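You operate a simulated robot arm through the tools that you are given. There is no shell and no other tool.

You are at the controls of a simulated robot arm. One attempt, no reset.

## Task
Time the flow cup, then thin the batch on the scale as the chart says.
Fine: shut the flow cup lever when the clock stops; tare, hit the gram, park the carousel. Where these are worked on the way, their far stop is far enough and under half their travel is too little: tin carousel.

Only the result counts: the job must be done as asked and must still hold three seconds after the hand-in. Knocking over, shifting, dropping, spilling or breaking anything else fails it.

## Robot
A 7-joint arm with a four-finger gripper, fixed in place. Base frame: the origin is at the foot of the arm, x ahead of it, y to its left, z up; the work surface is at about z = 880. Units: mm, rad, N and s.
Its first joint turns from -1.204 to 3.002 rad. Payload 3.67 kg.
The TCP is the grasp point between the finger pads, 28 mm short of the fingertips. In the tool frame z runs along the fingers and y along their closing line. The gripper opens to 112 mm. The gripper's body begins 73 mm behind the TCP.
Orientation is that of the tool frame in the base frame, as [roll, pitch, yaw] about the fixed x, y, z axes, in that order (R = Rz(yaw) Ry(pitch) Rx(roll)). With the fingers straight down and closing along the base's y, the tool's x points along the base's -x, its y along +y and its z along -z.

## Interface
- The arm moves only by the tool nudge_tool. Its argument "deltas" is a list of rows, each an object (a shift or turn left out is 0, a gripper value left out holds the last) with "fingers": the gripper command, from -1 (fully open) to 1 (shut), values between in proportion; "xyz": the shift along the base's x, y, z in mm, a list of three; "rotation": the turn, a rotation vector about the base's x, y, z in rad, a list of three. In form: [{"fingers": fingers, "xyz": [dx, dy, dz], "rotation": [wx, wy, wz]}, ...]. A call has 1 to 20 rows; each row shifts and turns the commanded pose from where the row before left it. Rows are played at 5 a second. More than 50 mm and 0.15 rad between two rows, or a gripper value outside its range, and nothing of the call is played. Where a pose cannot be reached the arm comes as near as it can. A force on the tool above 40 N (or 10 N above the force at the start of the call, whichever is more), or a blocked arm, ends the call early, and 0.2 s more pass. The fingers move at their own pace and stop on an object; they squeeze with about 37 N. The grip force told is the motor's: it shows also when the fingers shut on nothing. Time passes only in rows, and 0.2 s behind the last, so rows that do not move let the fingers close. The reply holds the time, the measured pose of the TCP, the force on the tool along the base axes, the opening and the grip force, in the units named above and with some noise, with the torque about the TCP (base axes, N m) and any sound that the robot's microphone picked up.
- Cameras (640 x 400 px; columns grow to the right, rows downward): "scene" is fixed at [221.1, 500.9, 1698.3]; the picture's right is [-0.88, -0.48, 0.00], its down [-0.19, 0.36, -0.91] and it looks along [0.44, -0.80, -0.41] (base axes); focal length 338 px, centre (320, 200). "wrist" rides on the gripper at [60, -18, -104] in the tool frame; the picture's right is [0.29, 0.96, 0.00], its down [-0.80, 0.24, -0.55] and it looks along [-0.53, 0.16, 0.83] (tool axes); focal length 234 px, centre (320, 200). There is no depth. A picture from a camera that has moved, and an enlarged one, comes with that camera's place and axes in the base frame and with its lens.
- get_image(camera): a new picture of that camera. No time passes.
- slide_trunk(by): slides the trunk up (or, below 0, down) by that many mm; the arm rides with it, the base frame stays. It gives what a move gives, with no picture.
- enlarge(camera, box): a new picture of the part [left, top, right, bottom] of that camera's present view, enlarged. No time passes.
- close_job(): hands the job in; it is judged then, once.

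Places have to be worked out from the pictures, the camera data and where the tool is seen. Open the gripper and draw the arm clear of the work before you hand the job in, unless the task says otherwise.

The tools are called after "Request:" by a JSON object that holds its "op" and its "data". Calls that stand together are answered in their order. nudge_tool: Moves the arm, as the interface text tells. Its arguments: {"type":"object","properties":{"deltas":{"type":"array","items":{"type":"object","properties":{"fingers":{"type":"number"},"xyz":{"type":"array","items":{"type":"number"}},"rotation":{"type":"array","items":{"type":"number"}}}}}},"required":["deltas"]} The other tools are called the same way: slide_trunk (by) slides the trunk up or down; get_image (camera) takes a picture; enlarge (camera, box) takes an enlarged picture of a part of a camera's view; close_job () hands the job in.

At the start:

```text
t: 0.0
ee_pos: [702.9, -530.9, 1510.2]
ee_rot: [3.14, 0.0, 3.14]
contact_force: [0.1, 0.2, 0.1]
ft_torque: [0.01, -0.01, 0.01]
width: 112.1
finger_force: 0.1
trunk travel left (down, up): [-600.0, 240.0]
```

scene: 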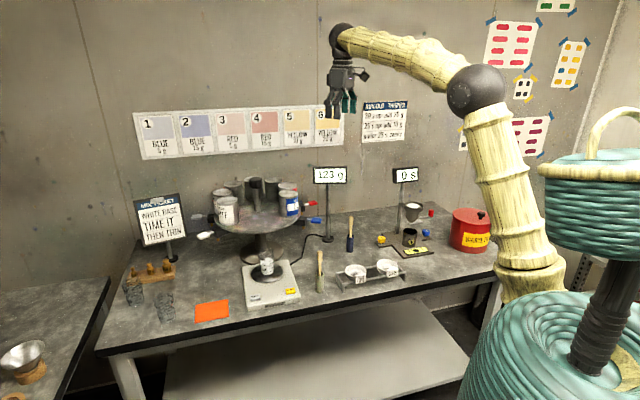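
wrist: 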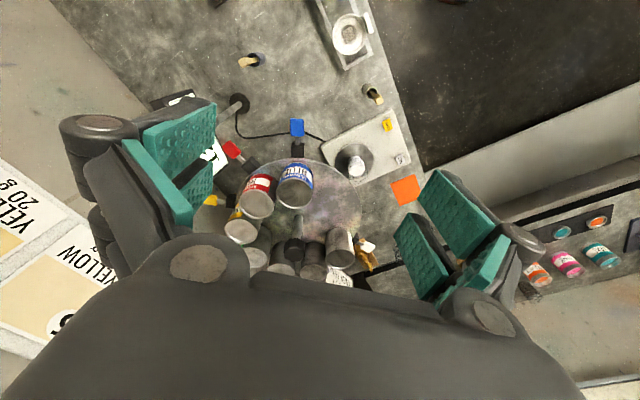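

I start by looking closely at the scene: signs, scale, carousel and flow cup.

Request:
{"op": "enlarge", "data": {"camera": "scene", "box": [120, 180, 220, 250]}}

Request:
{"op": "enlarge", "data": {"camera": "scene", "box": [340, 90, 430, 150]}}

Request:
{"op": "enlarge", "data": {"camera": "scene", "box": [340, 160, 500, 280]}}

Request:
{"op": "enlarge", "data": {"camera": "scene", "box": [190, 160, 350, 270]}}

Request:
{"op": "enlarge", "data": {"camera": "scene", "box": [220, 220, 420, 330]}}

Request:
{"op": "enlarge", "data": {"camera": "scene", "box": [100, 240, 240, 340]}}

```text
5.71 times, centred on (170, 215) of scene
camera zoom: at [221.1, 500.9, 1698.3], right [-0.88, -0.48, 0.0], down [-0.19, 0.36, -0.91], along [0.44, -0.8, -0.41], focal length 1932 px, centre (1177, 114)
```

zoom: 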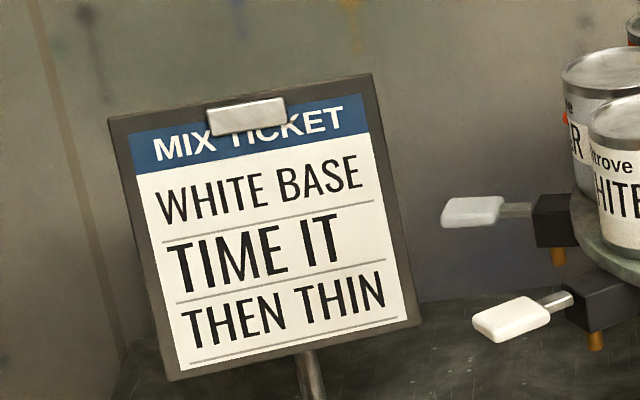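

```text
6.67 times, centred on (385, 120) of scene
camera zoom: at [221.1, 500.9, 1698.3], right [-0.88, -0.48, 0.0], down [-0.19, 0.36, -0.91], along [0.44, -0.8, -0.41], focal length 2254 px, centre (-113, 733)
```

zoom: 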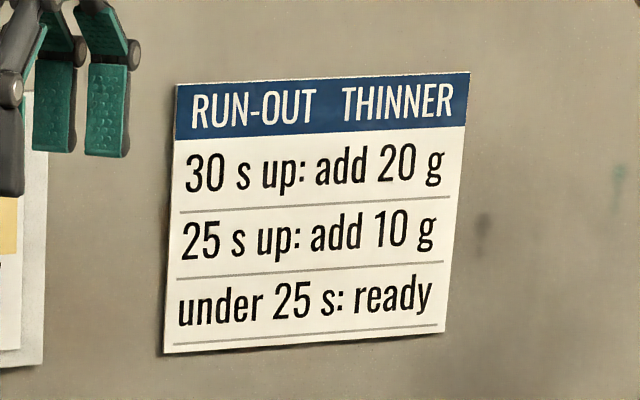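

```text
3.33 times, centred on (420, 220) of scene
camera zoom: at [221.1, 500.9, 1698.3], right [-0.88, -0.48, 0.0], down [-0.19, 0.36, -0.91], along [0.44, -0.8, -0.41], focal length 1127 px, centre (-13, 133)
```

zoom: 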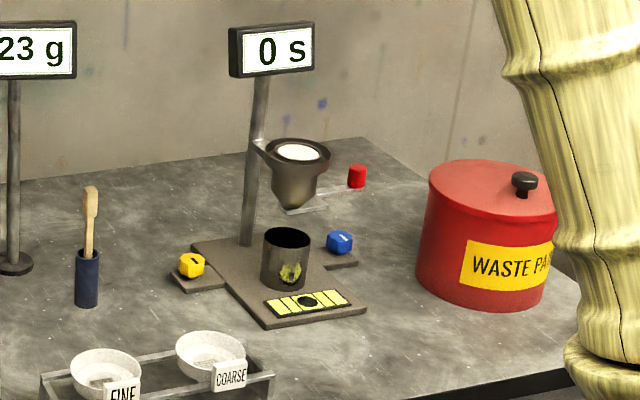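

```text
3.64 times, centred on (270, 215) of scene
camera zoom: at [221.1, 500.9, 1698.3], right [-0.88, -0.48, 0.0], down [-0.19, 0.36, -0.91], along [0.44, -0.8, -0.41], focal length 1229 px, centre (502, 146)
```

zoom: 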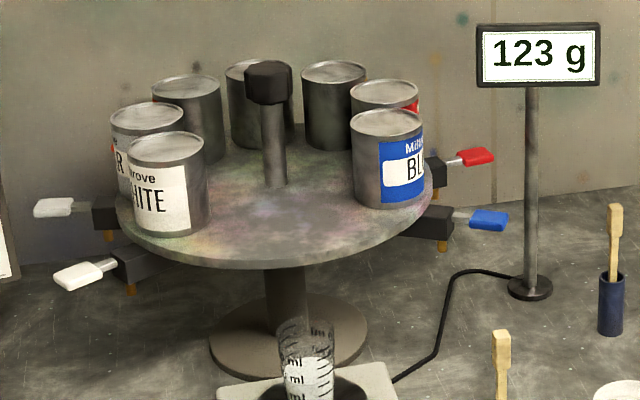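

```text
3.20 times, centred on (320, 275) of scene
camera zoom: at [221.1, 500.9, 1698.3], right [-0.88, -0.48, 0.0], down [-0.19, 0.36, -0.91], along [0.44, -0.8, -0.41], focal length 1082 px, centre (320, -40)
```

zoom: 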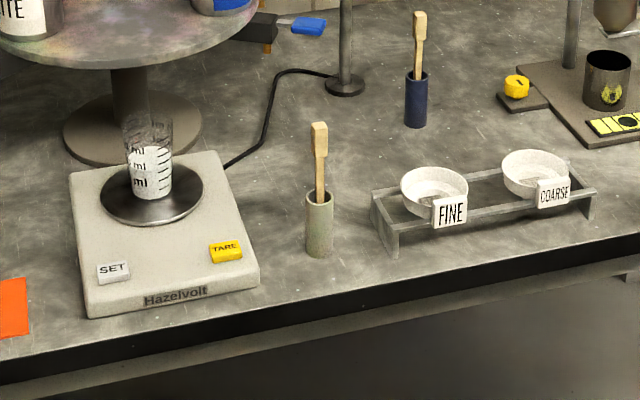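

```text
4.00 times, centred on (170, 290) of scene
camera zoom: at [221.1, 500.9, 1698.3], right [-0.88, -0.48, 0.0], down [-0.19, 0.36, -0.91], along [0.44, -0.8, -0.41], focal length 1352 px, centre (920, -160)
```

zoom: 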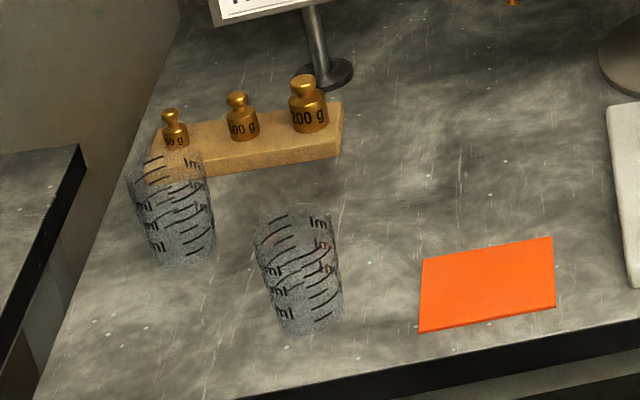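

I zoom in more on the flow cup stand, the carousel and the scale for details.

Request:
{"op": "enlarge", "data": {"camera": "scene", "box": [370, 190, 440, 260]}}

Request:
{"op": "enlarge", "data": {"camera": "scene", "box": [195, 175, 275, 245]}}

Request:
{"op": "enlarge", "data": {"camera": "scene", "box": [260, 165, 340, 235]}}

Request:
{"op": "enlarge", "data": {"camera": "scene", "box": [235, 235, 305, 310]}}

Request:
{"op": "enlarge", "data": {"camera": "wrist", "box": [180, 80, 420, 300]}}

Request:
{"op": "enlarge", "data": {"camera": "scene", "box": [130, 100, 350, 165]}}

Request:
{"op": "enlarge", "data": {"camera": "scene", "box": [450, 0, 610, 160]}}

```text
5.71 times, centred on (405, 225) of scene
camera zoom: at [221.1, 500.9, 1698.3], right [-0.88, -0.48, 0.0], down [-0.19, 0.36, -0.91], along [0.44, -0.8, -0.41], focal length 1932 px, centre (-166, 57)
```

zoom: 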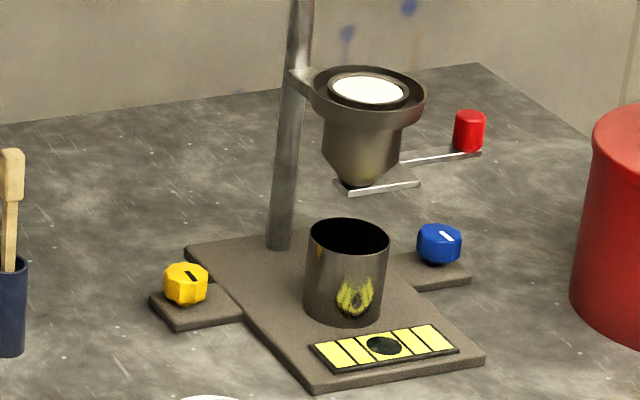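

```text
5.71 times, centred on (235, 210) of scene
camera zoom: at [221.1, 500.9, 1698.3], right [-0.88, -0.48, 0.0], down [-0.19, 0.36, -0.91], along [0.44, -0.8, -0.41], focal length 1932 px, centre (806, 143)
```

zoom: 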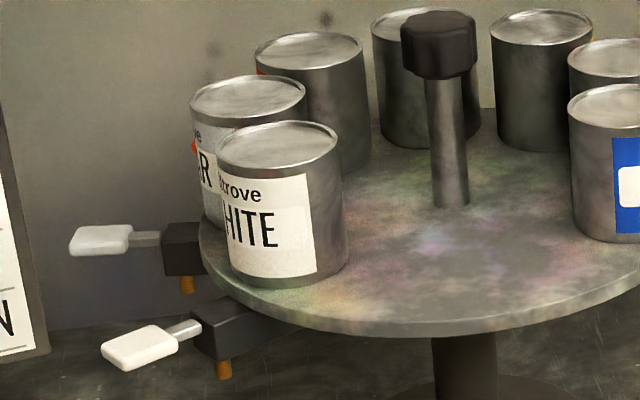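

```text
5.71 times, centred on (300, 200) of scene
camera zoom: at [221.1, 500.9, 1698.3], right [-0.88, -0.48, 0.0], down [-0.19, 0.36, -0.91], along [0.44, -0.8, -0.41], focal length 1932 px, centre (434, 200)
```

zoom: 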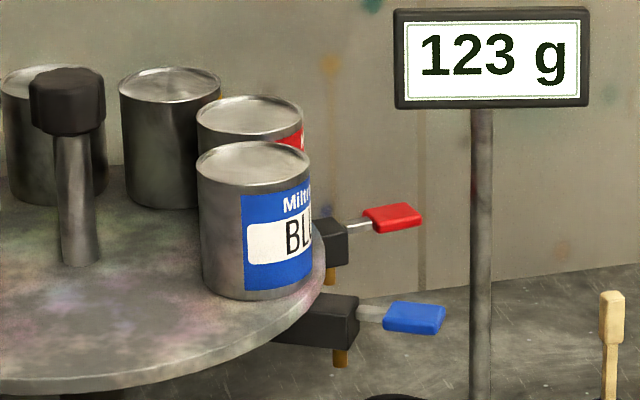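

```text
5.33 times, centred on (270, 272) of scene
camera zoom: at [221.1, 500.9, 1698.3], right [-0.88, -0.48, 0.0], down [-0.19, 0.36, -0.91], along [0.44, -0.8, -0.41], focal length 1803 px, centre (587, -187)
```

zoom: 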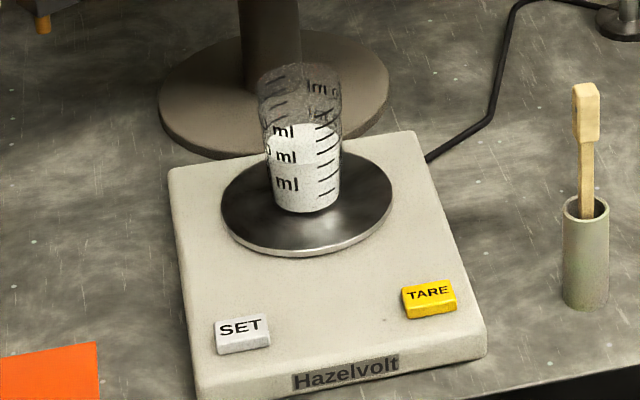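

```text
1.82 times, centred on (300, 190) of wrist
camera zoom: at [643.7, -548.5, 1614.8], right [-0.29, 0.96, 0.0], down [0.8, 0.24, 0.55], along [0.53, 0.16, -0.83], focal length 426 px, centre (356, 218)
```

zoom: 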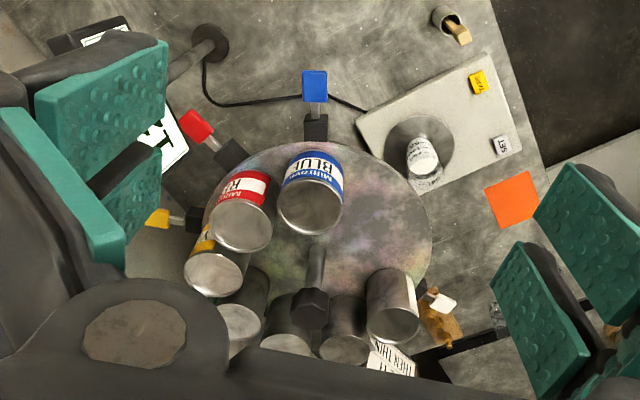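

```text
2.91 times, centred on (240, 132) of scene
camera zoom: at [221.1, 500.9, 1698.3], right [-0.88, -0.48, 0.0], down [-0.19, 0.36, -0.91], along [0.44, -0.8, -0.41], focal length 984 px, centre (553, 396)
```

zoom: 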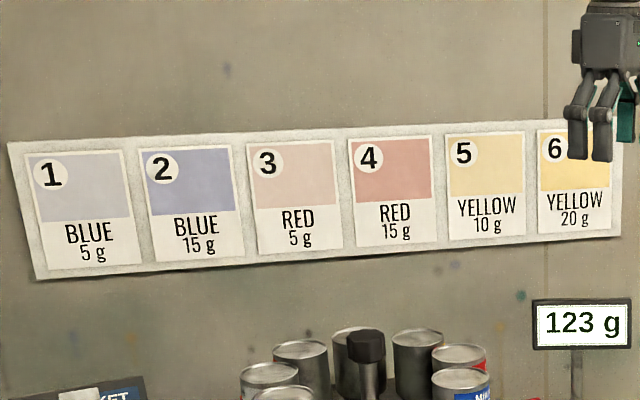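

```text
2.50 times, centred on (530, 80) of scene
camera zoom: at [221.1, 500.9, 1698.3], right [-0.88, -0.48, 0.0], down [-0.19, 0.36, -0.91], along [0.44, -0.8, -0.41], focal length 845 px, centre (-205, 500)
```

zoom: 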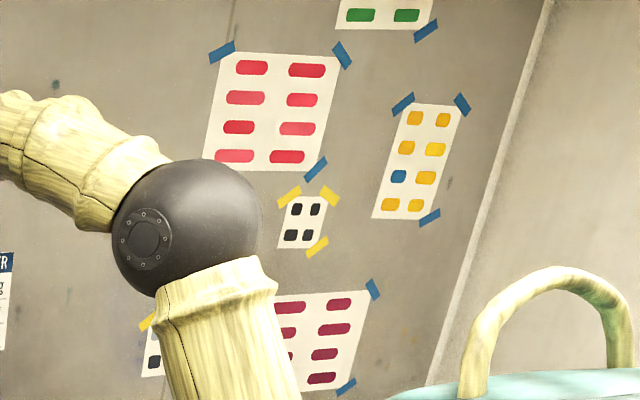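

The wall chart reads: 30 s and up add 20 g, 25 s and up add 10 g, under 25 s ready. Triangulation puts the flow cup near (496, -822), the scale pan near (915, -345) and the carousel axis near (1062, -490). I turn the tool to look at the flow cup stand from above.

Request:
{"op": "nudge_tool", "data": {"deltas": [{"fingers": 1, "xyz": [-20, -3, -15], "rotation": [0, 0, -0.143]}, {"xyz": [-20, -3, -15], "rotation": [0, 0, -0.143]}, {"xyz": [-20, -3, -15], "rotation": [0, 0, -0.143]}, {"xyz": [-20, -3, -15], "rotation": [0, 0, -0.143]}, {"xyz": [-20, -3, -15], "rotation": [0, 0, -0.143]}, {"xyz": [-20, -3, -15], "rotation": [0, 0, -0.143]}, {"xyz": [-20, -3, -15], "rotation": [0, 0, -0.143]}, {"xyz": [-20, -3, -15], "rotation": [0, 0, -0.143]}, {"xyz": [-20, -3, -15], "rotation": [0, 0, -0.143]}, {"xyz": [-20, -3, -15], "rotation": [0, 0, -0.143]}, {"xyz": [-20, -3, -15], "rotation": [0, 0, -0.143]}]}}

```text
t: 2.4
ee_pos: [484.0, -562.7, 1345.1]
ee_rot: [-3.141, 0.0, 1.567]
contact_force: [0.5, -0.1, -0.2]
ft_torque: [0.02, -0.01, 0.0]
width: 0.2
finger_force: 35.3
trunk travel left (down, up): [-600.0, 240.0]
```

The arm is in place; I take a wrist picture of the flow cup stand.

Request:
{"op": "get_image", "data": {"camera": "wrist"}}

Request:
{"op": "get_image", "data": {"camera": "scene"}}

```text
taken
camera wrist: at [466.4, -503.3, 1450.3], right [0.96, 0.28, 0.0], down [0.24, -0.8, 0.55], along [0.16, -0.53, -0.83], focal length 234 px, centre (320, 200)
```

wrist: 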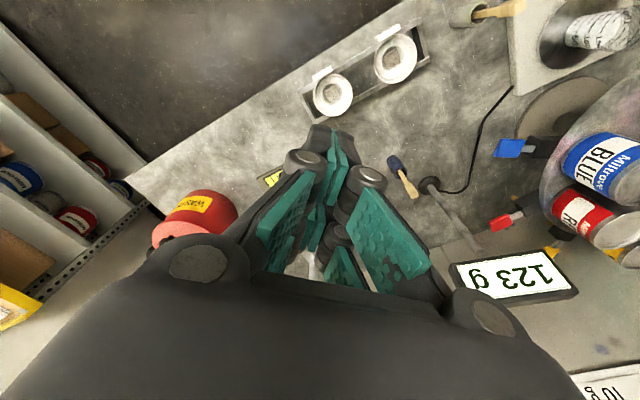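

```text
taken
```

scene: 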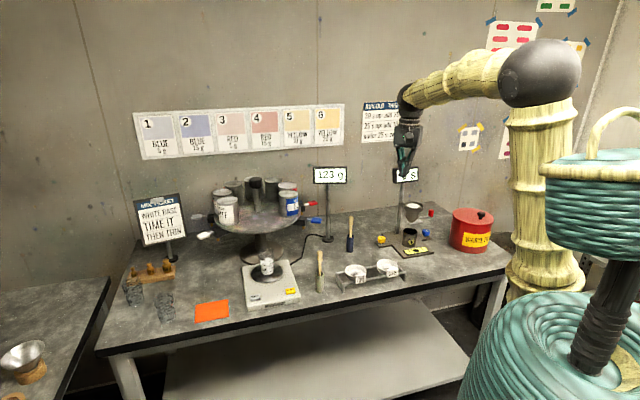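

The closed fingers hide the flow cup, so I open them and shift toward -y to see it between the fingers.

Request:
{"op": "nudge_tool", "data": {"deltas": [{"fingers": -1, "xyz": [5, -40, 0]}, {"xyz": [5, -40, 0]}, {"xyz": [5, -40, 0]}]}}

Request:
{"op": "get_image", "data": {"camera": "wrist"}}

Request:
{"op": "enlarge", "data": {"camera": "wrist", "box": [220, 80, 420, 280]}}

```text
t: 3.2
ee_pos: [500.0, -687.0, 1341.2]
ee_rot: [-3.139, -0.003, 1.57]
contact_force: [1.1, -0.7, -0.5]
ft_torque: [0.03, 0.0, -0.02]
width: 111.9
finger_force: 0.1
trunk travel left (down, up): [-600.0, 240.0]
```

```text
taken
camera wrist: at [482.8, -628.5, 1446.2], right [0.96, 0.29, 0.0], down [0.24, -0.8, 0.55], along [0.16, -0.53, -0.83], focal length 234 px, centre (320, 200)
```

wrist: 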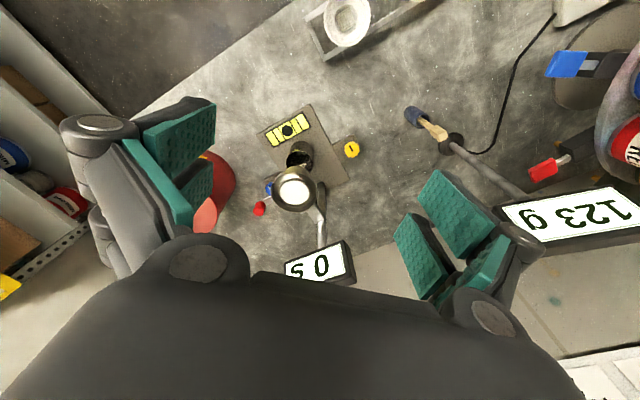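

```text
2.00 times, centred on (320, 180) of wrist
camera zoom: at [482.8, -628.5, 1446.2], right [0.96, 0.29, 0.0], down [0.24, -0.8, 0.55], along [0.16, -0.53, -0.83], focal length 468 px, centre (320, 240)
```

zoom: 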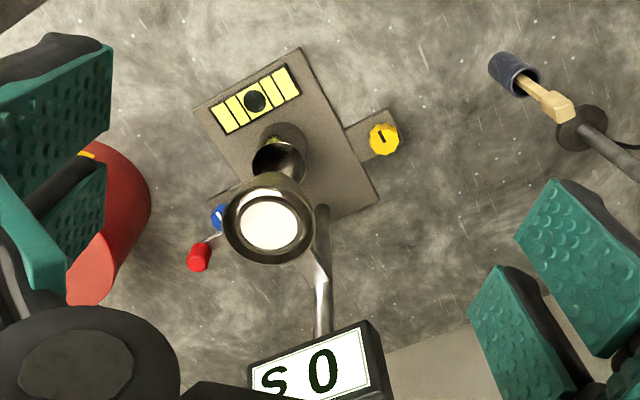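

Now the stand is visible. I zoom further on the cup, lever and the little level.

Request:
{"op": "enlarge", "data": {"camera": "wrist", "box": [235, 95, 375, 235]}}

Request:
{"op": "enlarge", "data": {"camera": "wrist", "box": [240, 160, 330, 230]}}

Request:
{"op": "enlarge", "data": {"camera": "scene", "box": [375, 185, 445, 265]}}

```text
2.86 times, centred on (305, 165) of wrist
camera zoom: at [482.8, -628.5, 1446.2], right [0.96, 0.29, 0.0], down [0.24, -0.8, 0.55], along [0.16, -0.53, -0.83], focal length 669 px, centre (363, 300)
```

zoom: 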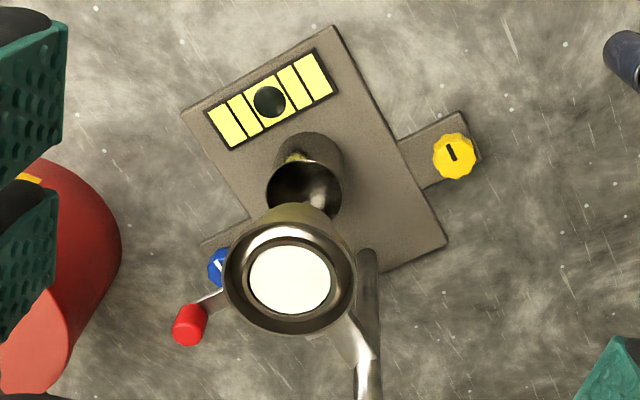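

```text
5.71 times, centred on (285, 195) of wrist
camera zoom: at [482.8, -628.5, 1446.2], right [0.96, 0.29, 0.0], down [0.24, -0.8, 0.55], along [0.16, -0.53, -0.83], focal length 1338 px, centre (520, 229)
```

zoom: 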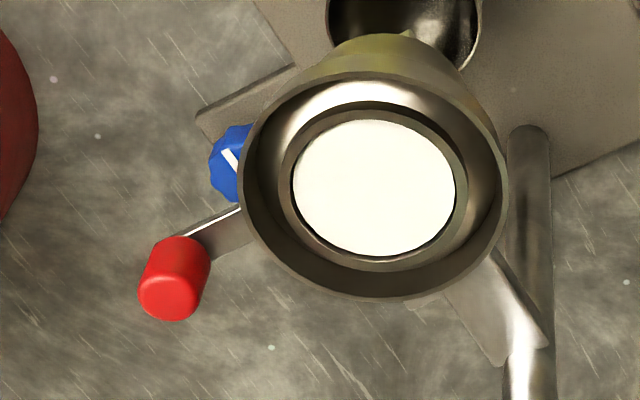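

```text
5.00 times, centred on (410, 225) of scene
camera zoom: at [221.1, 500.9, 1698.3], right [-0.88, -0.48, 0.0], down [-0.19, 0.36, -0.91], along [0.44, -0.8, -0.41], focal length 1690 px, centre (-130, 75)
```

zoom: 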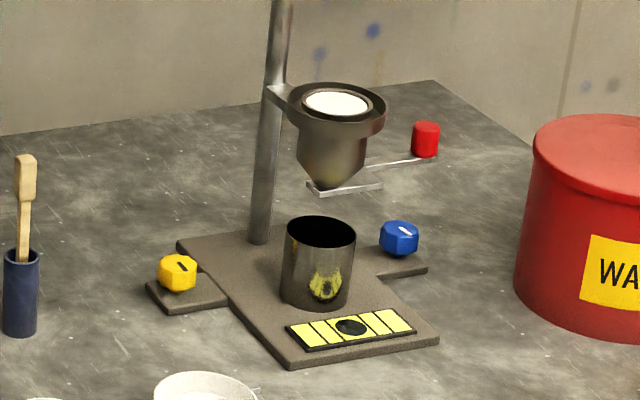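

The level's bubble sits in the middle cell, and the red-knobbed lever swings under the cup's outlet, with the knob near (444, -970, 1000). I tilt the tool forward and lower it for a flatter look at the lever.

Request:
{"op": "nudge_tool", "data": {"deltas": [{"fingers": -1, "xyz": [-11, 3.5, -38], "rotation": [-0.1, 0, 0]}, {"xyz": [-11, 3.5, -38], "rotation": [-0.1, 0, 0]}, {"xyz": [-11, 3.5, -38], "rotation": [-0.1, 0, 0]}, {"xyz": [-11, 3.5, -38], "rotation": [-0.1, 0, 0]}, {"xyz": [-11, 3.5, -38], "rotation": [-0.1, 0, 0]}, {"xyz": [-11, 3.5, -38], "rotation": [-0.1, 0, 0]}]}}

Request:
{"op": "get_image", "data": {"camera": "wrist"}}

Request:
{"op": "enlarge", "data": {"camera": "wrist", "box": [230, 120, 410, 270]}}

```text
t: 4.6
ee_pos: [434.2, -663.7, 1115.6]
ee_rot: [-3.141, 0.603, 1.571]
contact_force: [0.2, 0.0, 0.4]
ft_torque: [0.02, 0.0, -0.02]
width: 111.7
finger_force: 0.0
trunk travel left (down, up): [-600.0, 240.0]
```

```text
taken
camera wrist: at [416.6, -554.8, 1169.4], right [0.96, 0.24, -0.16], down [0.24, -0.34, 0.91], along [0.16, -0.91, -0.39], focal length 234 px, centre (320, 200)
```

wrist: 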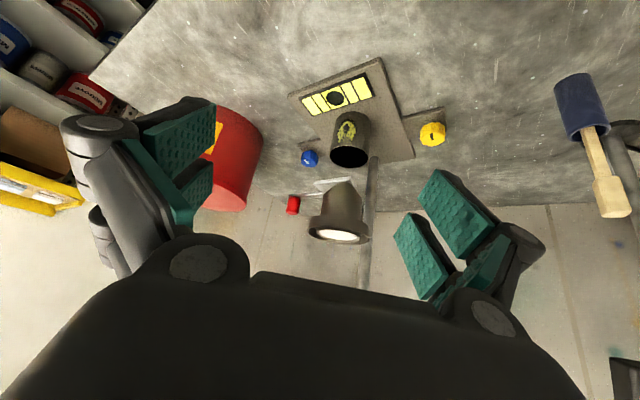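

```text
2.67 times, centred on (320, 195) of wrist
camera zoom: at [416.6, -554.8, 1169.4], right [0.96, 0.24, -0.16], down [0.24, -0.34, 0.91], along [0.16, -0.91, -0.39], focal length 624 px, centre (320, 213)
```

zoom: 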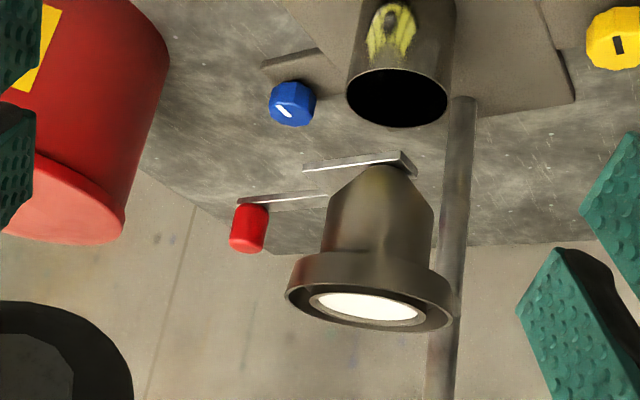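

I zoom more on the lever.

Request:
{"op": "enlarge", "data": {"camera": "wrist", "box": [280, 165, 370, 220]}}

Request:
{"op": "enlarge", "data": {"camera": "scene", "box": [395, 195, 440, 235]}}

```text
7.11 times, centred on (325, 192) of wrist
camera zoom: at [416.6, -554.8, 1169.4], right [0.96, 0.24, -0.16], down [0.24, -0.34, 0.91], along [0.16, -0.91, -0.39], focal length 1665 px, centre (284, 253)
```

zoom: 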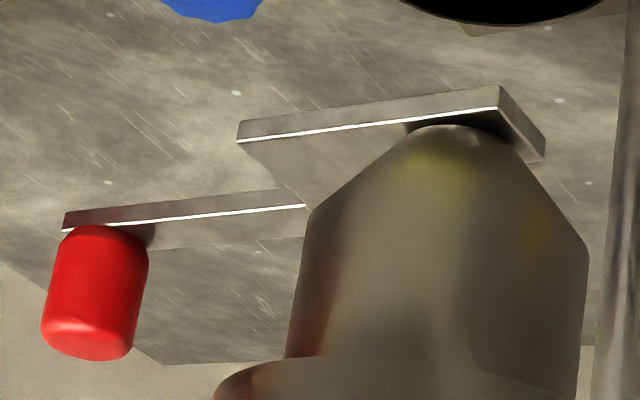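

```text
10.00 times, centred on (418, 215) of scene
camera zoom: at [221.1, 500.9, 1698.3], right [-0.88, -0.48, 0.0], down [-0.19, 0.36, -0.91], along [0.44, -0.8, -0.41], focal length 3381 px, centre (-655, 50)
```

zoom: 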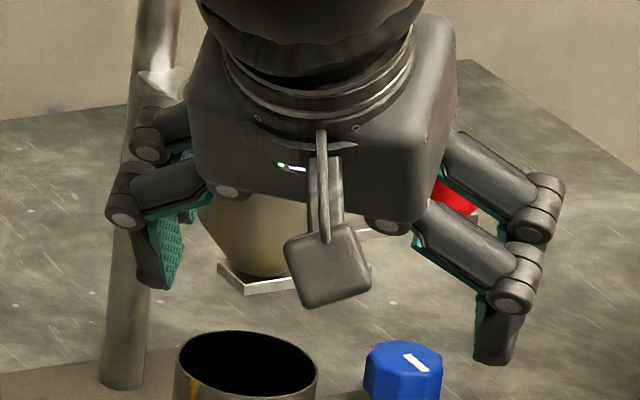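

The lever is a flat plate under the outlet with a narrow arm to the red knob, whose top is near (443, -945, 1040). I move the gripper aside and up so the fixed camera can see it enlarged, and take a second viewpoint.

Request:
{"op": "nudge_tool", "data": {"deltas": [{"fingers": -1, "xyz": [40, 10, 0], "rotation": [0, 0, -0.1]}, {"xyz": [40, 10, 0], "rotation": [0, 0, -0.1]}, {"xyz": [40, 10, 0], "rotation": [0, 0, -0.1]}, {"xyz": [40, 10, 0], "rotation": [0, 0, -0.1]}, {"xyz": [40, 10, 0], "rotation": [0, 0, -0.1]}]}}

Request:
{"op": "get_image", "data": {"camera": "wrist"}}

Request:
{"op": "enlarge", "data": {"camera": "scene", "box": [395, 195, 440, 235]}}

```text
t: 5.8
ee_pos: [632.3, -613.3, 1115.0]
ee_rot: [-3.14, 0.6, 1.067]
contact_force: [0.5, -0.7, 0.4]
ft_torque: [-0.01, 0.07, -0.02]
width: 111.6
finger_force: 0.1
trunk travel left (down, up): [-600.0, 240.0]
```

```text
taken
camera wrist: at [669.7, -510.4, 1168.4], right [0.95, -0.25, -0.16], down [0.04, -0.42, 0.91], along [-0.3, -0.87, -0.39], focal length 234 px, centre (320, 200)
```

wrist: 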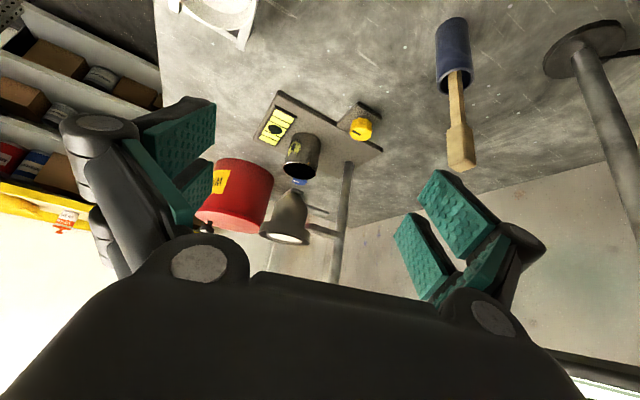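

```text
10.00 times, centred on (418, 215) of scene
camera zoom: at [221.1, 500.9, 1698.3], right [-0.88, -0.48, 0.0], down [-0.19, 0.36, -0.91], along [0.44, -0.8, -0.41], focal length 3381 px, centre (-655, 50)
```

zoom: 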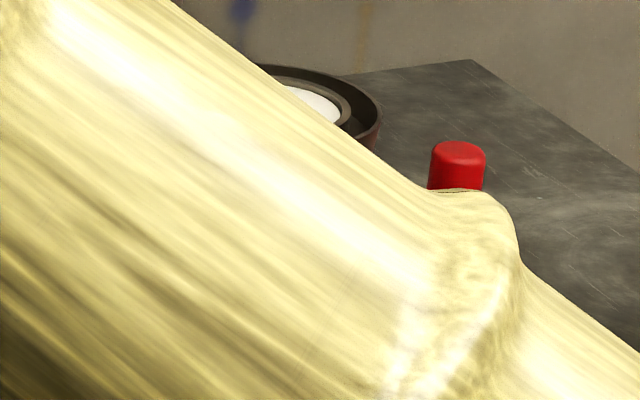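

The arm covers the scene view, but the wrist view now sees the cup from the other side. I zoom there.

Request:
{"op": "enlarge", "data": {"camera": "wrist", "box": [260, 160, 350, 250]}}

Request:
{"op": "enlarge", "data": {"camera": "wrist", "box": [255, 95, 385, 175]}}

```text
4.44 times, centred on (305, 205) of wrist
camera zoom: at [669.7, -510.4, 1168.4], right [0.95, -0.25, -0.16], down [0.04, -0.42, 0.91], along [-0.3, -0.87, -0.39], focal length 1041 px, centre (387, 178)
```

zoom: 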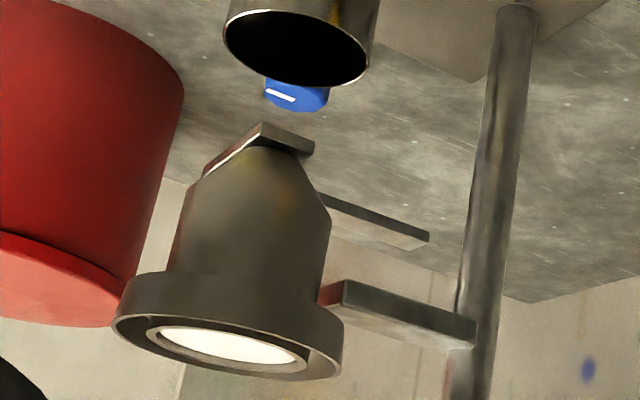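

```text
4.92 times, centred on (320, 135) of wrist
camera zoom: at [669.7, -510.4, 1168.4], right [0.95, -0.25, -0.16], down [0.04, -0.42, 0.91], along [-0.3, -0.87, -0.39], focal length 1153 px, centre (320, 520)
```

zoom: 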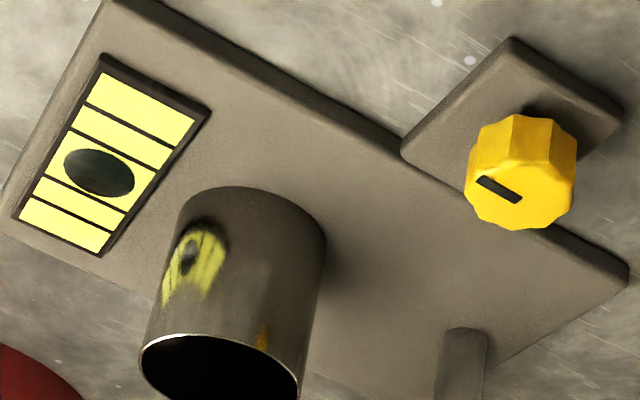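

There is another bar behind the cup at lever height, so I want a view from the -x side to understand the pivot. I swing the tool round to there.

Request:
{"op": "nudge_tool", "data": {"deltas": [{"fingers": -1, "xyz": [-42, -19, 6], "rotation": [0, 0, 0.1415]}, {"xyz": [-42, -19, 6], "rotation": [0, 0, 0.1415]}, {"xyz": [-42, -19, 6], "rotation": [0, 0, 0.1415]}, {"xyz": [-42, -19, 6], "rotation": [0, 0, 0.1415]}, {"xyz": [-42, -19, 6], "rotation": [0, 0, 0.1415]}, {"xyz": [-42, -19, 6], "rotation": [0, 0, 0.1415]}]}}

Request:
{"op": "get_image", "data": {"camera": "wrist"}}

Request:
{"op": "enlarge", "data": {"camera": "wrist", "box": [260, 150, 380, 250]}}

```text
t: 7.2
ee_pos: [377.9, -730.5, 1151.5]
ee_rot: [3.137, 0.6, 1.92]
contact_force: [-0.6, -0.2, -0.3]
ft_torque: [0.03, -0.06, 0.07]
width: 112.0
finger_force: 0.0
trunk travel left (down, up): [-600.0, 240.0]
```

```text
taken
camera wrist: at [324.0, -634.3, 1205.1], right [0.82, 0.55, -0.16], down [0.34, -0.24, 0.91], along [0.46, -0.8, -0.39], focal length 234 px, centre (320, 200)
```

wrist: 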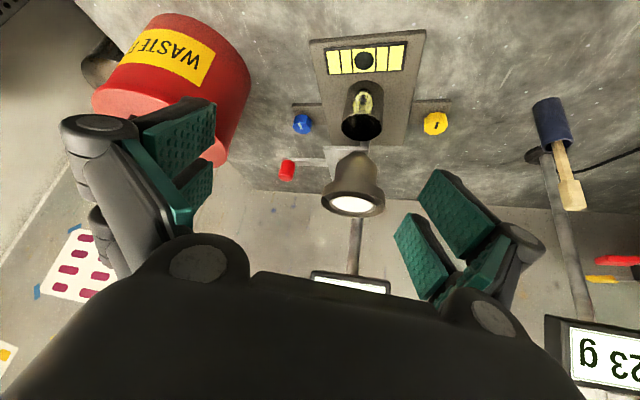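

```text
4.00 times, centred on (320, 200) of wrist
camera zoom: at [324.0, -634.3, 1205.1], right [0.82, 0.55, -0.16], down [0.34, -0.24, 0.91], along [0.46, -0.8, -0.39], focal length 937 px, centre (320, 200)
```

zoom: 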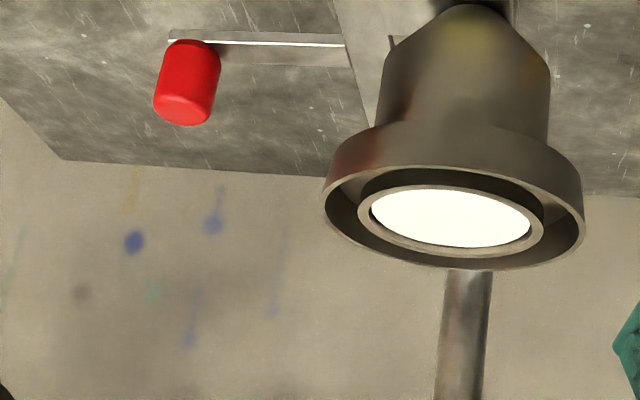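

Request:
{"op": "enlarge", "data": {"camera": "wrist", "box": [270, 125, 380, 205]}}

Request:
{"op": "enlarge", "data": {"camera": "scene", "box": [380, 190, 440, 240]}}

```text
5.00 times, centred on (325, 165) of wrist
camera zoom: at [324.0, -634.3, 1205.1], right [0.82, 0.55, -0.16], down [0.34, -0.24, 0.91], along [0.46, -0.8, -0.39], focal length 1171 px, centre (295, 375)
```

zoom: 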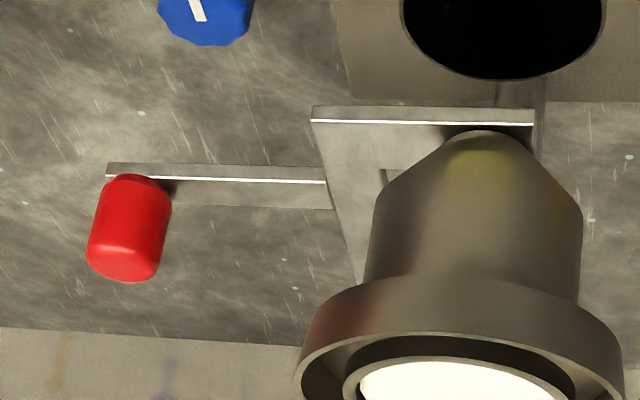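

```text
8.00 times, centred on (410, 215) of scene
camera zoom: at [221.1, 500.9, 1698.3], right [-0.88, -0.48, 0.0], down [-0.19, 0.36, -0.91], along [0.44, -0.8, -0.41], focal length 2704 px, centre (-400, 80)
```

zoom: 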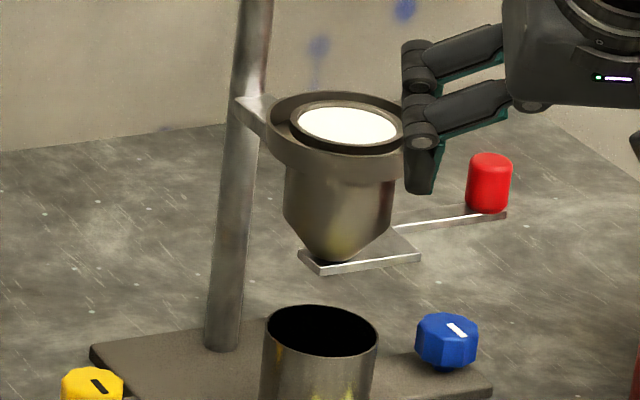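

The lever turns out to be a wide shutter plate with a tail strip running back behind the cup and a side arm with the red knob. I look from higher up on the -x side to find where the tail ends (its pivot).

Request:
{"op": "nudge_tool", "data": {"deltas": [{"fingers": -1, "xyz": [-3, -20, 10], "rotation": [0, 0, 0.107]}, {"xyz": [-3, -20, 10], "rotation": [0, 0, 0.107]}, {"xyz": [-3, -20, 10], "rotation": [0, 0, 0.107]}, {"xyz": [-3, -20, 0], "rotation": [0.084, 0.066, 0]}, {"xyz": [-3, -20, 0], "rotation": [0.084, 0.066, 0]}, {"xyz": [-3, -7, 0], "rotation": [0.084, 0.066, 0]}]}}

Request:
{"op": "get_image", "data": {"camera": "wrist"}}

```text
t: 8.6
ee_pos: [364.4, -835.0, 1180.9]
ee_rot: [3.139, 0.278, 2.237]
contact_force: [1.5, 0.1, 0.2]
ft_torque: [0.05, 0.04, -0.04]
width: 111.7
finger_force: 0.0
trunk travel left (down, up): [-600.0, 240.0]
```

```text
taken
camera wrist: at [295.8, -778.9, 1266.9], right [0.58, 0.81, -0.08], down [0.57, -0.34, 0.75], along [0.58, -0.48, -0.66], focal length 234 px, centre (320, 200)
```

wrist: 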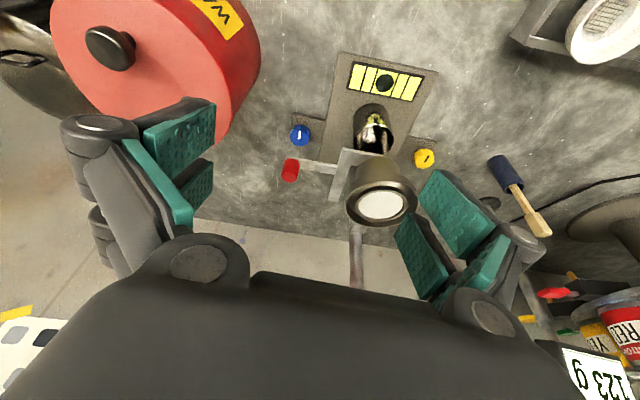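

Request:
{"op": "enlarge", "data": {"camera": "wrist", "box": [275, 120, 425, 240]}}

Request:
{"op": "enlarge", "data": {"camera": "wrist", "box": [320, 140, 380, 210]}}

```text
3.33 times, centred on (350, 180) of wrist
camera zoom: at [295.8, -778.9, 1266.9], right [0.58, 0.81, -0.08], down [0.57, -0.34, 0.75], along [0.58, -0.48, -0.66], focal length 781 px, centre (220, 267)
```

zoom: 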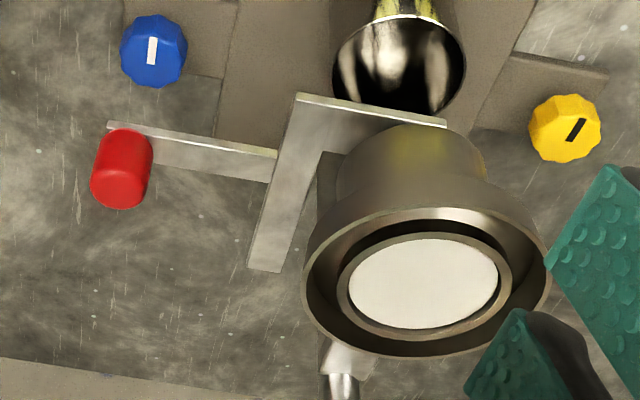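

```text
5.71 times, centred on (350, 175) of wrist
camera zoom: at [295.8, -778.9, 1266.9], right [0.58, 0.81, -0.08], down [0.57, -0.34, 0.75], along [0.58, -0.48, -0.66], focal length 1338 px, centre (149, 343)
```

zoom: 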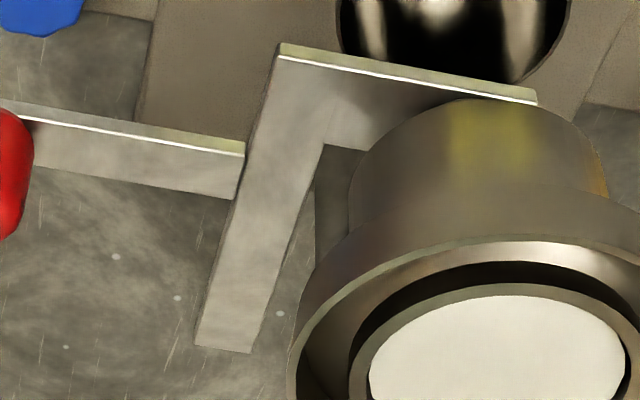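

The lever is one flat L-shaped shutter with the knob now placed at about (439, -951), z 1010 to 1040. I approach the knob from above with fingers opened to about 45 mm, heading along the lever's swing direction.

Request:
{"op": "nudge_tool", "data": {"deltas": [{"fingers": 0.2, "xyz": [0, 0, 0], "rotation": [0, 0, 0.06]}, {"xyz": [14, -24, -10], "rotation": [0, 0, 0.059]}, {"xyz": [14, -24, -10], "rotation": [-0.025, -0.025, 0]}, {"xyz": [14, -24, -20], "rotation": [-0.025, -0.025, 0]}, {"xyz": [14, -24, -20]}]}}

Request:
{"op": "get_image", "data": {"camera": "wrist"}}

Request:
{"op": "get_image", "data": {"camera": "scene"}}

```text
t: 9.8
ee_pos: [419.3, -935.4, 1117.7]
ee_rot: [3.137, 0.348, 2.357]
contact_force: [-0.8, -0.1, -0.3]
ft_torque: [0.0, 0.01, -0.02]
width: 44.9
finger_force: 0.0
trunk travel left (down, up): [-600.0, 240.0]
```

```text
taken
camera wrist: at [341.5, -883.6, 1196.9], right [0.48, 0.87, -0.09], down [0.57, -0.23, 0.79], along [0.67, -0.44, -0.6], focal length 234 px, centre (320, 200)
```

wrist: 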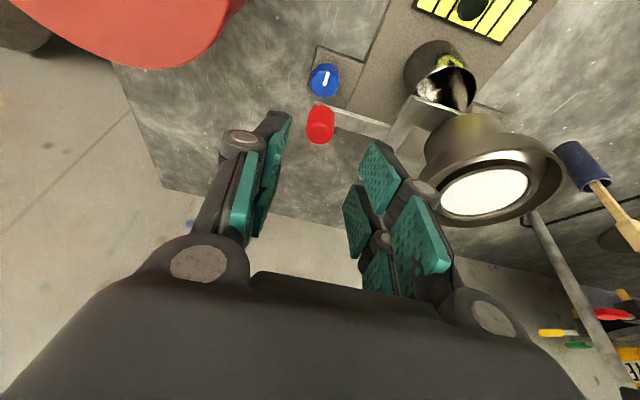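

```text
taken
```

scene: 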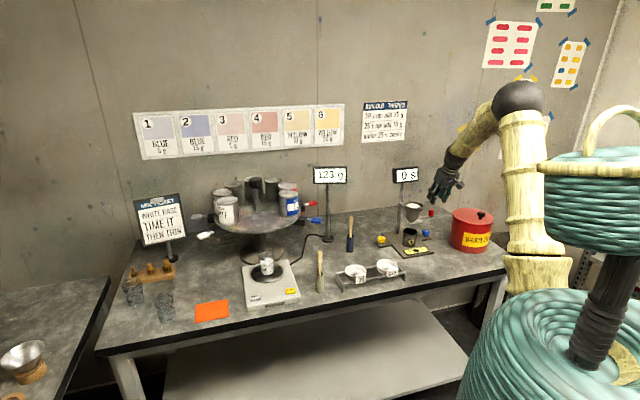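

The knob lines up with the tool's axis and I judge it at (440, -953). I descend along the tool axis toward it, stopping a little high for a check.

Request:
{"op": "nudge_tool", "data": {"deltas": [{"fingers": 0.2, "xyz": [4, -3, -18]}, {"xyz": [4, -3, -18]}, {"xyz": [3, -3, -14]}, {"xyz": [2, -1, -8]}]}}

Request:
{"op": "get_image", "data": {"camera": "wrist"}}

Request:
{"op": "enlarge", "data": {"camera": "wrist", "box": [240, 70, 400, 230]}}

Request:
{"op": "enlarge", "data": {"camera": "scene", "box": [395, 165, 465, 235]}}

```text
t: 10.8
ee_pos: [432.5, -941.0, 1063.7]
ee_rot: [3.138, 0.35, 2.357]
contact_force: [-0.8, -0.6, -0.5]
ft_torque: [0.01, -0.02, 0.03]
width: 44.7
finger_force: 0.1
trunk travel left (down, up): [-600.0, 240.0]
```

```text
taken
camera wrist: at [353.8, -888.1, 1142.0], right [0.48, 0.87, -0.1], down [0.56, -0.23, 0.79], along [0.67, -0.44, -0.6], focal length 234 px, centre (320, 200)
```

wrist: 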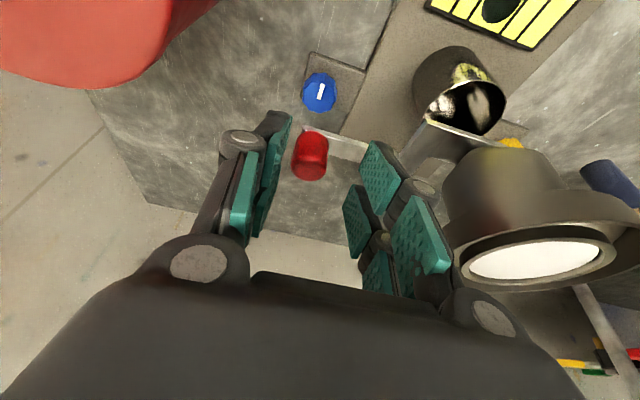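

```text
2.50 times, centred on (320, 150) of wrist
camera zoom: at [353.8, -888.1, 1142.0], right [0.48, 0.87, -0.1], down [0.56, -0.23, 0.79], along [0.67, -0.44, -0.6], focal length 585 px, centre (320, 325)
```

zoom: 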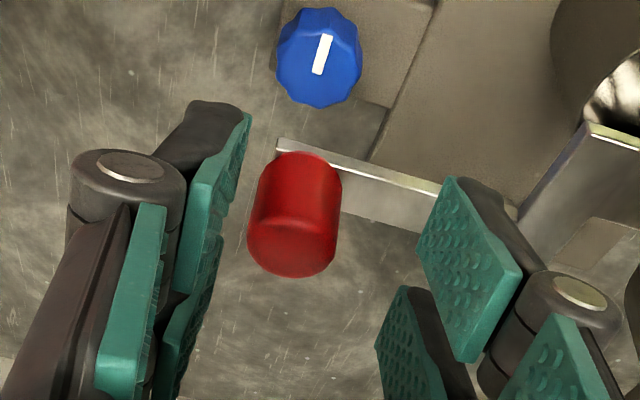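

```text
5.71 times, centred on (430, 200) of scene
camera zoom: at [221.1, 500.9, 1698.3], right [-0.88, -0.48, 0.0], down [-0.19, 0.36, -0.91], along [0.44, -0.8, -0.41], focal length 1932 px, centre (-309, 200)
```

zoom: 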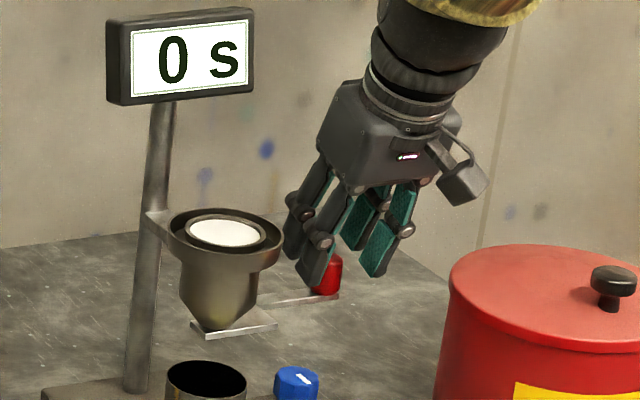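

The knob is about 3 mm off the centre line; I correct, descend the last bit and close on it.

Request:
{"op": "nudge_tool", "data": {"deltas": [{"fingers": 0.2, "xyz": [0, -4, -8]}, {"xyz": [1, -2, -7]}, {"fingers": 0.45}, {"fingers": 1}, {"fingers": 1}]}}

Request:
{"op": "enlarge", "data": {"camera": "wrist", "box": [240, 70, 400, 230]}}

Request:
{"op": "enlarge", "data": {"camera": "scene", "box": [385, 165, 465, 245]}}

```text
t: 12.0
ee_pos: [430.9, -946.7, 1048.3]
ee_rot: [3.139, 0.35, 2.357]
contact_force: [-7.3, -5.3, 3.0]
ft_torque: [-0.62, -0.15, -0.18]
width: 22.8
finger_force: 45.3
trunk travel left (down, up): [-600.0, 240.0]
```

```text
2.50 times, centred on (320, 150) of wrist
camera zoom: at [352.9, -895.1, 1127.2], right [0.48, 0.87, -0.1], down [0.56, -0.23, 0.79], along [0.67, -0.44, -0.6], focal length 585 px, centre (320, 325)
```

zoom: 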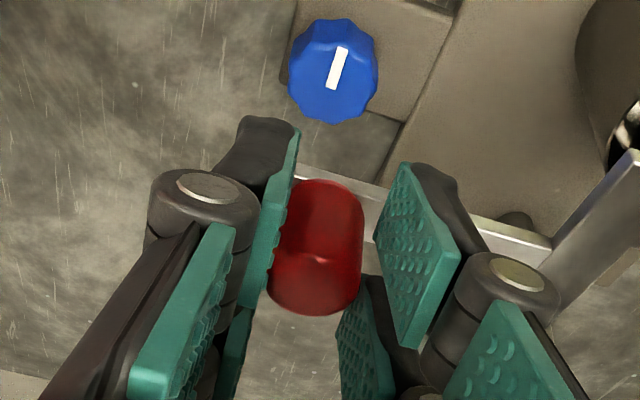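

```text
5.00 times, centred on (425, 205) of scene
camera zoom: at [221.1, 500.9, 1698.3], right [-0.88, -0.48, 0.0], down [-0.19, 0.36, -0.91], along [0.44, -0.8, -0.41], focal length 1690 px, centre (-205, 175)
```

zoom: 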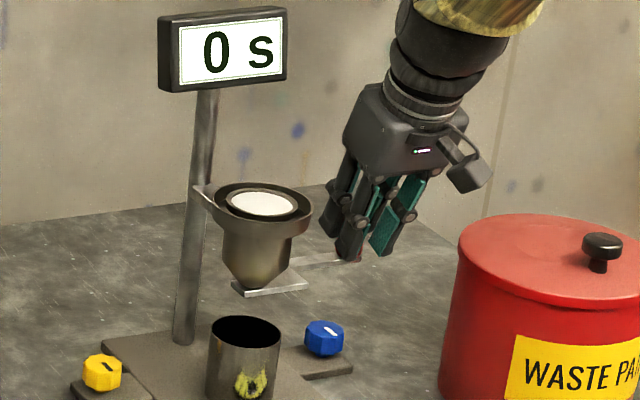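

The knob is gripped (22.8 mm). I relieve the small side load and test pushing away along the swing direction by 3 mm, watching the force.

Request:
{"op": "nudge_tool", "data": {"deltas": [{"fingers": 1, "xyz": [-1.8, -1.5, 0]}, {"xyz": [2, -2, 0]}]}}

```text
t: 12.6
ee_pos: [431.4, -946.9, 1047.7]
ee_rot: [3.139, 0.348, 2.355]
contact_force: [-13.3, 0.5, -6.5]
ft_torque: [0.28, 0.51, 0.12]
width: 22.8
finger_force: 44.6
trunk travel left (down, up): [-600.0, 240.0]
```

Pushing away meets about 10 N with practically no motion, so I test the opposite way: pull back toward the robot by a few mm.

Request:
{"op": "nudge_tool", "data": {"deltas": [{"fingers": 1, "xyz": [-2, 2, 0]}, {"xyz": [-1.5, -1, 0]}, {"xyz": [-2, 2, 1]}]}}

```text
t: 13.4
ee_pos: [430.3, -947.2, 1047.7]
ee_rot: [3.136, 0.348, 2.359]
contact_force: [13.6, 2.9, -6.7]
ft_torque: [-0.37, -0.86, 0.19]
width: 22.9
finger_force: 45.6
trunk travel left (down, up): [-600.0, 240.0]
```

The stiff axis seems to be x, so the knob likely swings along y. I let it settle and then try small pure-y moves.

Request:
{"op": "nudge_tool", "data": {"deltas": [{"fingers": 1, "xyz": [2.1, 0, 0]}, {"xyz": [0, 0, 0]}]}}

Request:
{"op": "nudge_tool", "data": {"deltas": [{"fingers": 1, "xyz": [0, 3, 0]}, {"xyz": [0, 0, 0]}]}}

```text
t: 14.0
ee_pos: [432.1, -946.6, 1049.4]
ee_rot: [3.14, 0.349, 2.357]
contact_force: [17.8, 0.9, -8.5]
ft_torque: [-0.46, -0.9, 0.01]
width: 23.2
finger_force: 44.9
trunk travel left (down, up): [-600.0, 240.0]
```

```text
t: 14.6
ee_pos: [431.6, -946.7, 1048.7]
ee_rot: [3.14, 0.349, 2.357]
contact_force: [17.8, -8.7, 0.7]
ft_torque: [-0.09, -0.26, -0.02]
width: 22.7
finger_force: 45.7
trunk travel left (down, up): [-600.0, 240.0]
```

Every direction is stiff at around 10 N so far, so the lever may just have strong stiction. I try pushing toward -y with a bit more travel, in small steps that stop on force.

Request:
{"op": "nudge_tool", "data": {"deltas": [{"fingers": 1, "xyz": [0, -3, 0]}, {"xyz": [0, -2, 0]}, {"xyz": [0, -2, 0]}, {"xyz": [0, 0, 0]}]}}

Request:
{"op": "enlarge", "data": {"camera": "wrist", "box": [240, 70, 480, 230]}}

```text
t: 15.6
ee_pos: [430.9, -948.7, 1048.2]
ee_rot: [3.139, 0.346, 2.358]
contact_force: [16.0, 4.6, -14.7]
ft_torque: [0.55, 0.27, 0.39]
width: 23.0
finger_force: 44.9
trunk travel left (down, up): [-600.0, 240.0]
```

```text
2.50 times, centred on (360, 150) of wrist
camera zoom: at [353.2, -897.7, 1127.8], right [0.48, 0.87, -0.1], down [0.57, -0.23, 0.79], along [0.67, -0.44, -0.6], focal length 585 px, centre (220, 325)
```

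zoom: 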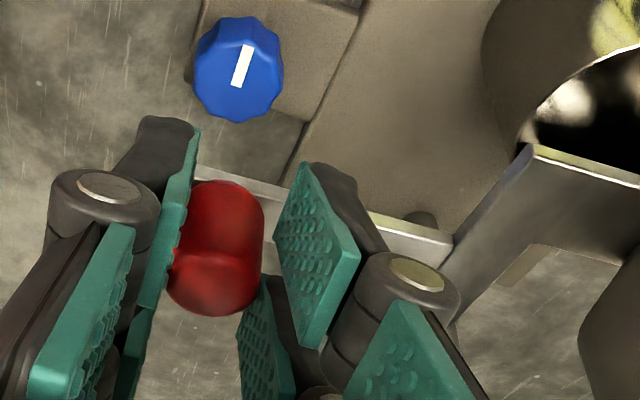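

The knob moved about 2 mm in -y. I relieve the x and z loads and continue gently in -y.

Request:
{"op": "nudge_tool", "data": {"deltas": [{"fingers": 1, "xyz": [2, 0, -1.5]}, {"xyz": [0, 0, 0]}]}}

Request:
{"op": "nudge_tool", "data": {"deltas": [{"fingers": 1, "xyz": [0, -3, 0]}, {"xyz": [0, -3, 0]}, {"xyz": [0, 0, 0]}]}}

```text
t: 16.2
ee_pos: [430.9, -951.4, 1049.5]
ee_rot: [3.141, 0.348, 2.356]
contact_force: [7.7, 2.6, -8.9]
ft_torque: [0.57, 0.43, 0.19]
width: 22.8
finger_force: 45.0
trunk travel left (down, up): [-600.0, 240.0]
```

```text
t: 17.0
ee_pos: [431.8, -956.4, 1047.8]
ee_rot: [3.139, 0.348, 2.36]
contact_force: [5.6, 2.8, -8.7]
ft_torque: [0.53, 0.31, 0.21]
width: 23.1
finger_force: 45.1
trunk travel left (down, up): [-600.0, 240.0]
```

The tool now follows in -y with only about 3 N. I check in pictures whether the lever is moving with it.

Request:
{"op": "enlarge", "data": {"camera": "wrist", "box": [240, 70, 480, 230]}}

Request:
{"op": "enlarge", "data": {"camera": "scene", "box": [385, 165, 465, 245]}}

```text
2.50 times, centred on (360, 150) of wrist
camera zoom: at [354.2, -905.0, 1127.8], right [0.48, 0.87, -0.1], down [0.57, -0.23, 0.79], along [0.67, -0.44, -0.6], focal length 585 px, centre (220, 325)
```

zoom: 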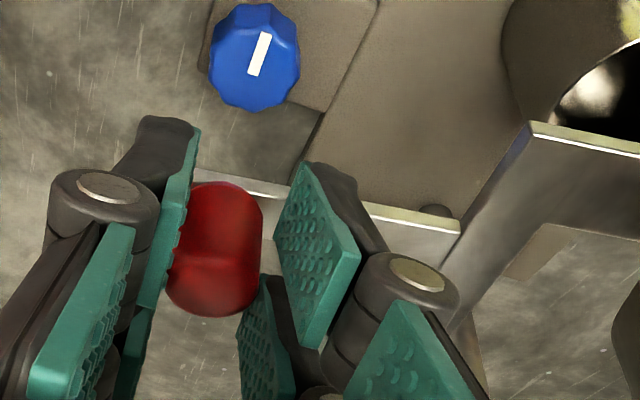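

```text
5.00 times, centred on (425, 205) of scene
camera zoom: at [221.1, 500.9, 1698.3], right [-0.88, -0.48, 0.0], down [-0.19, 0.36, -0.91], along [0.44, -0.8, -0.41], focal length 1690 px, centre (-205, 175)
```

zoom: 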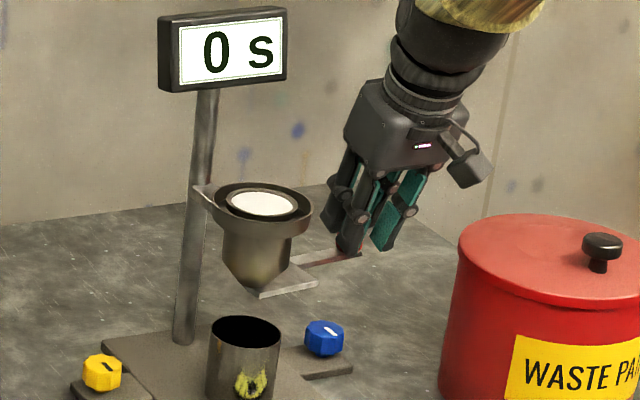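

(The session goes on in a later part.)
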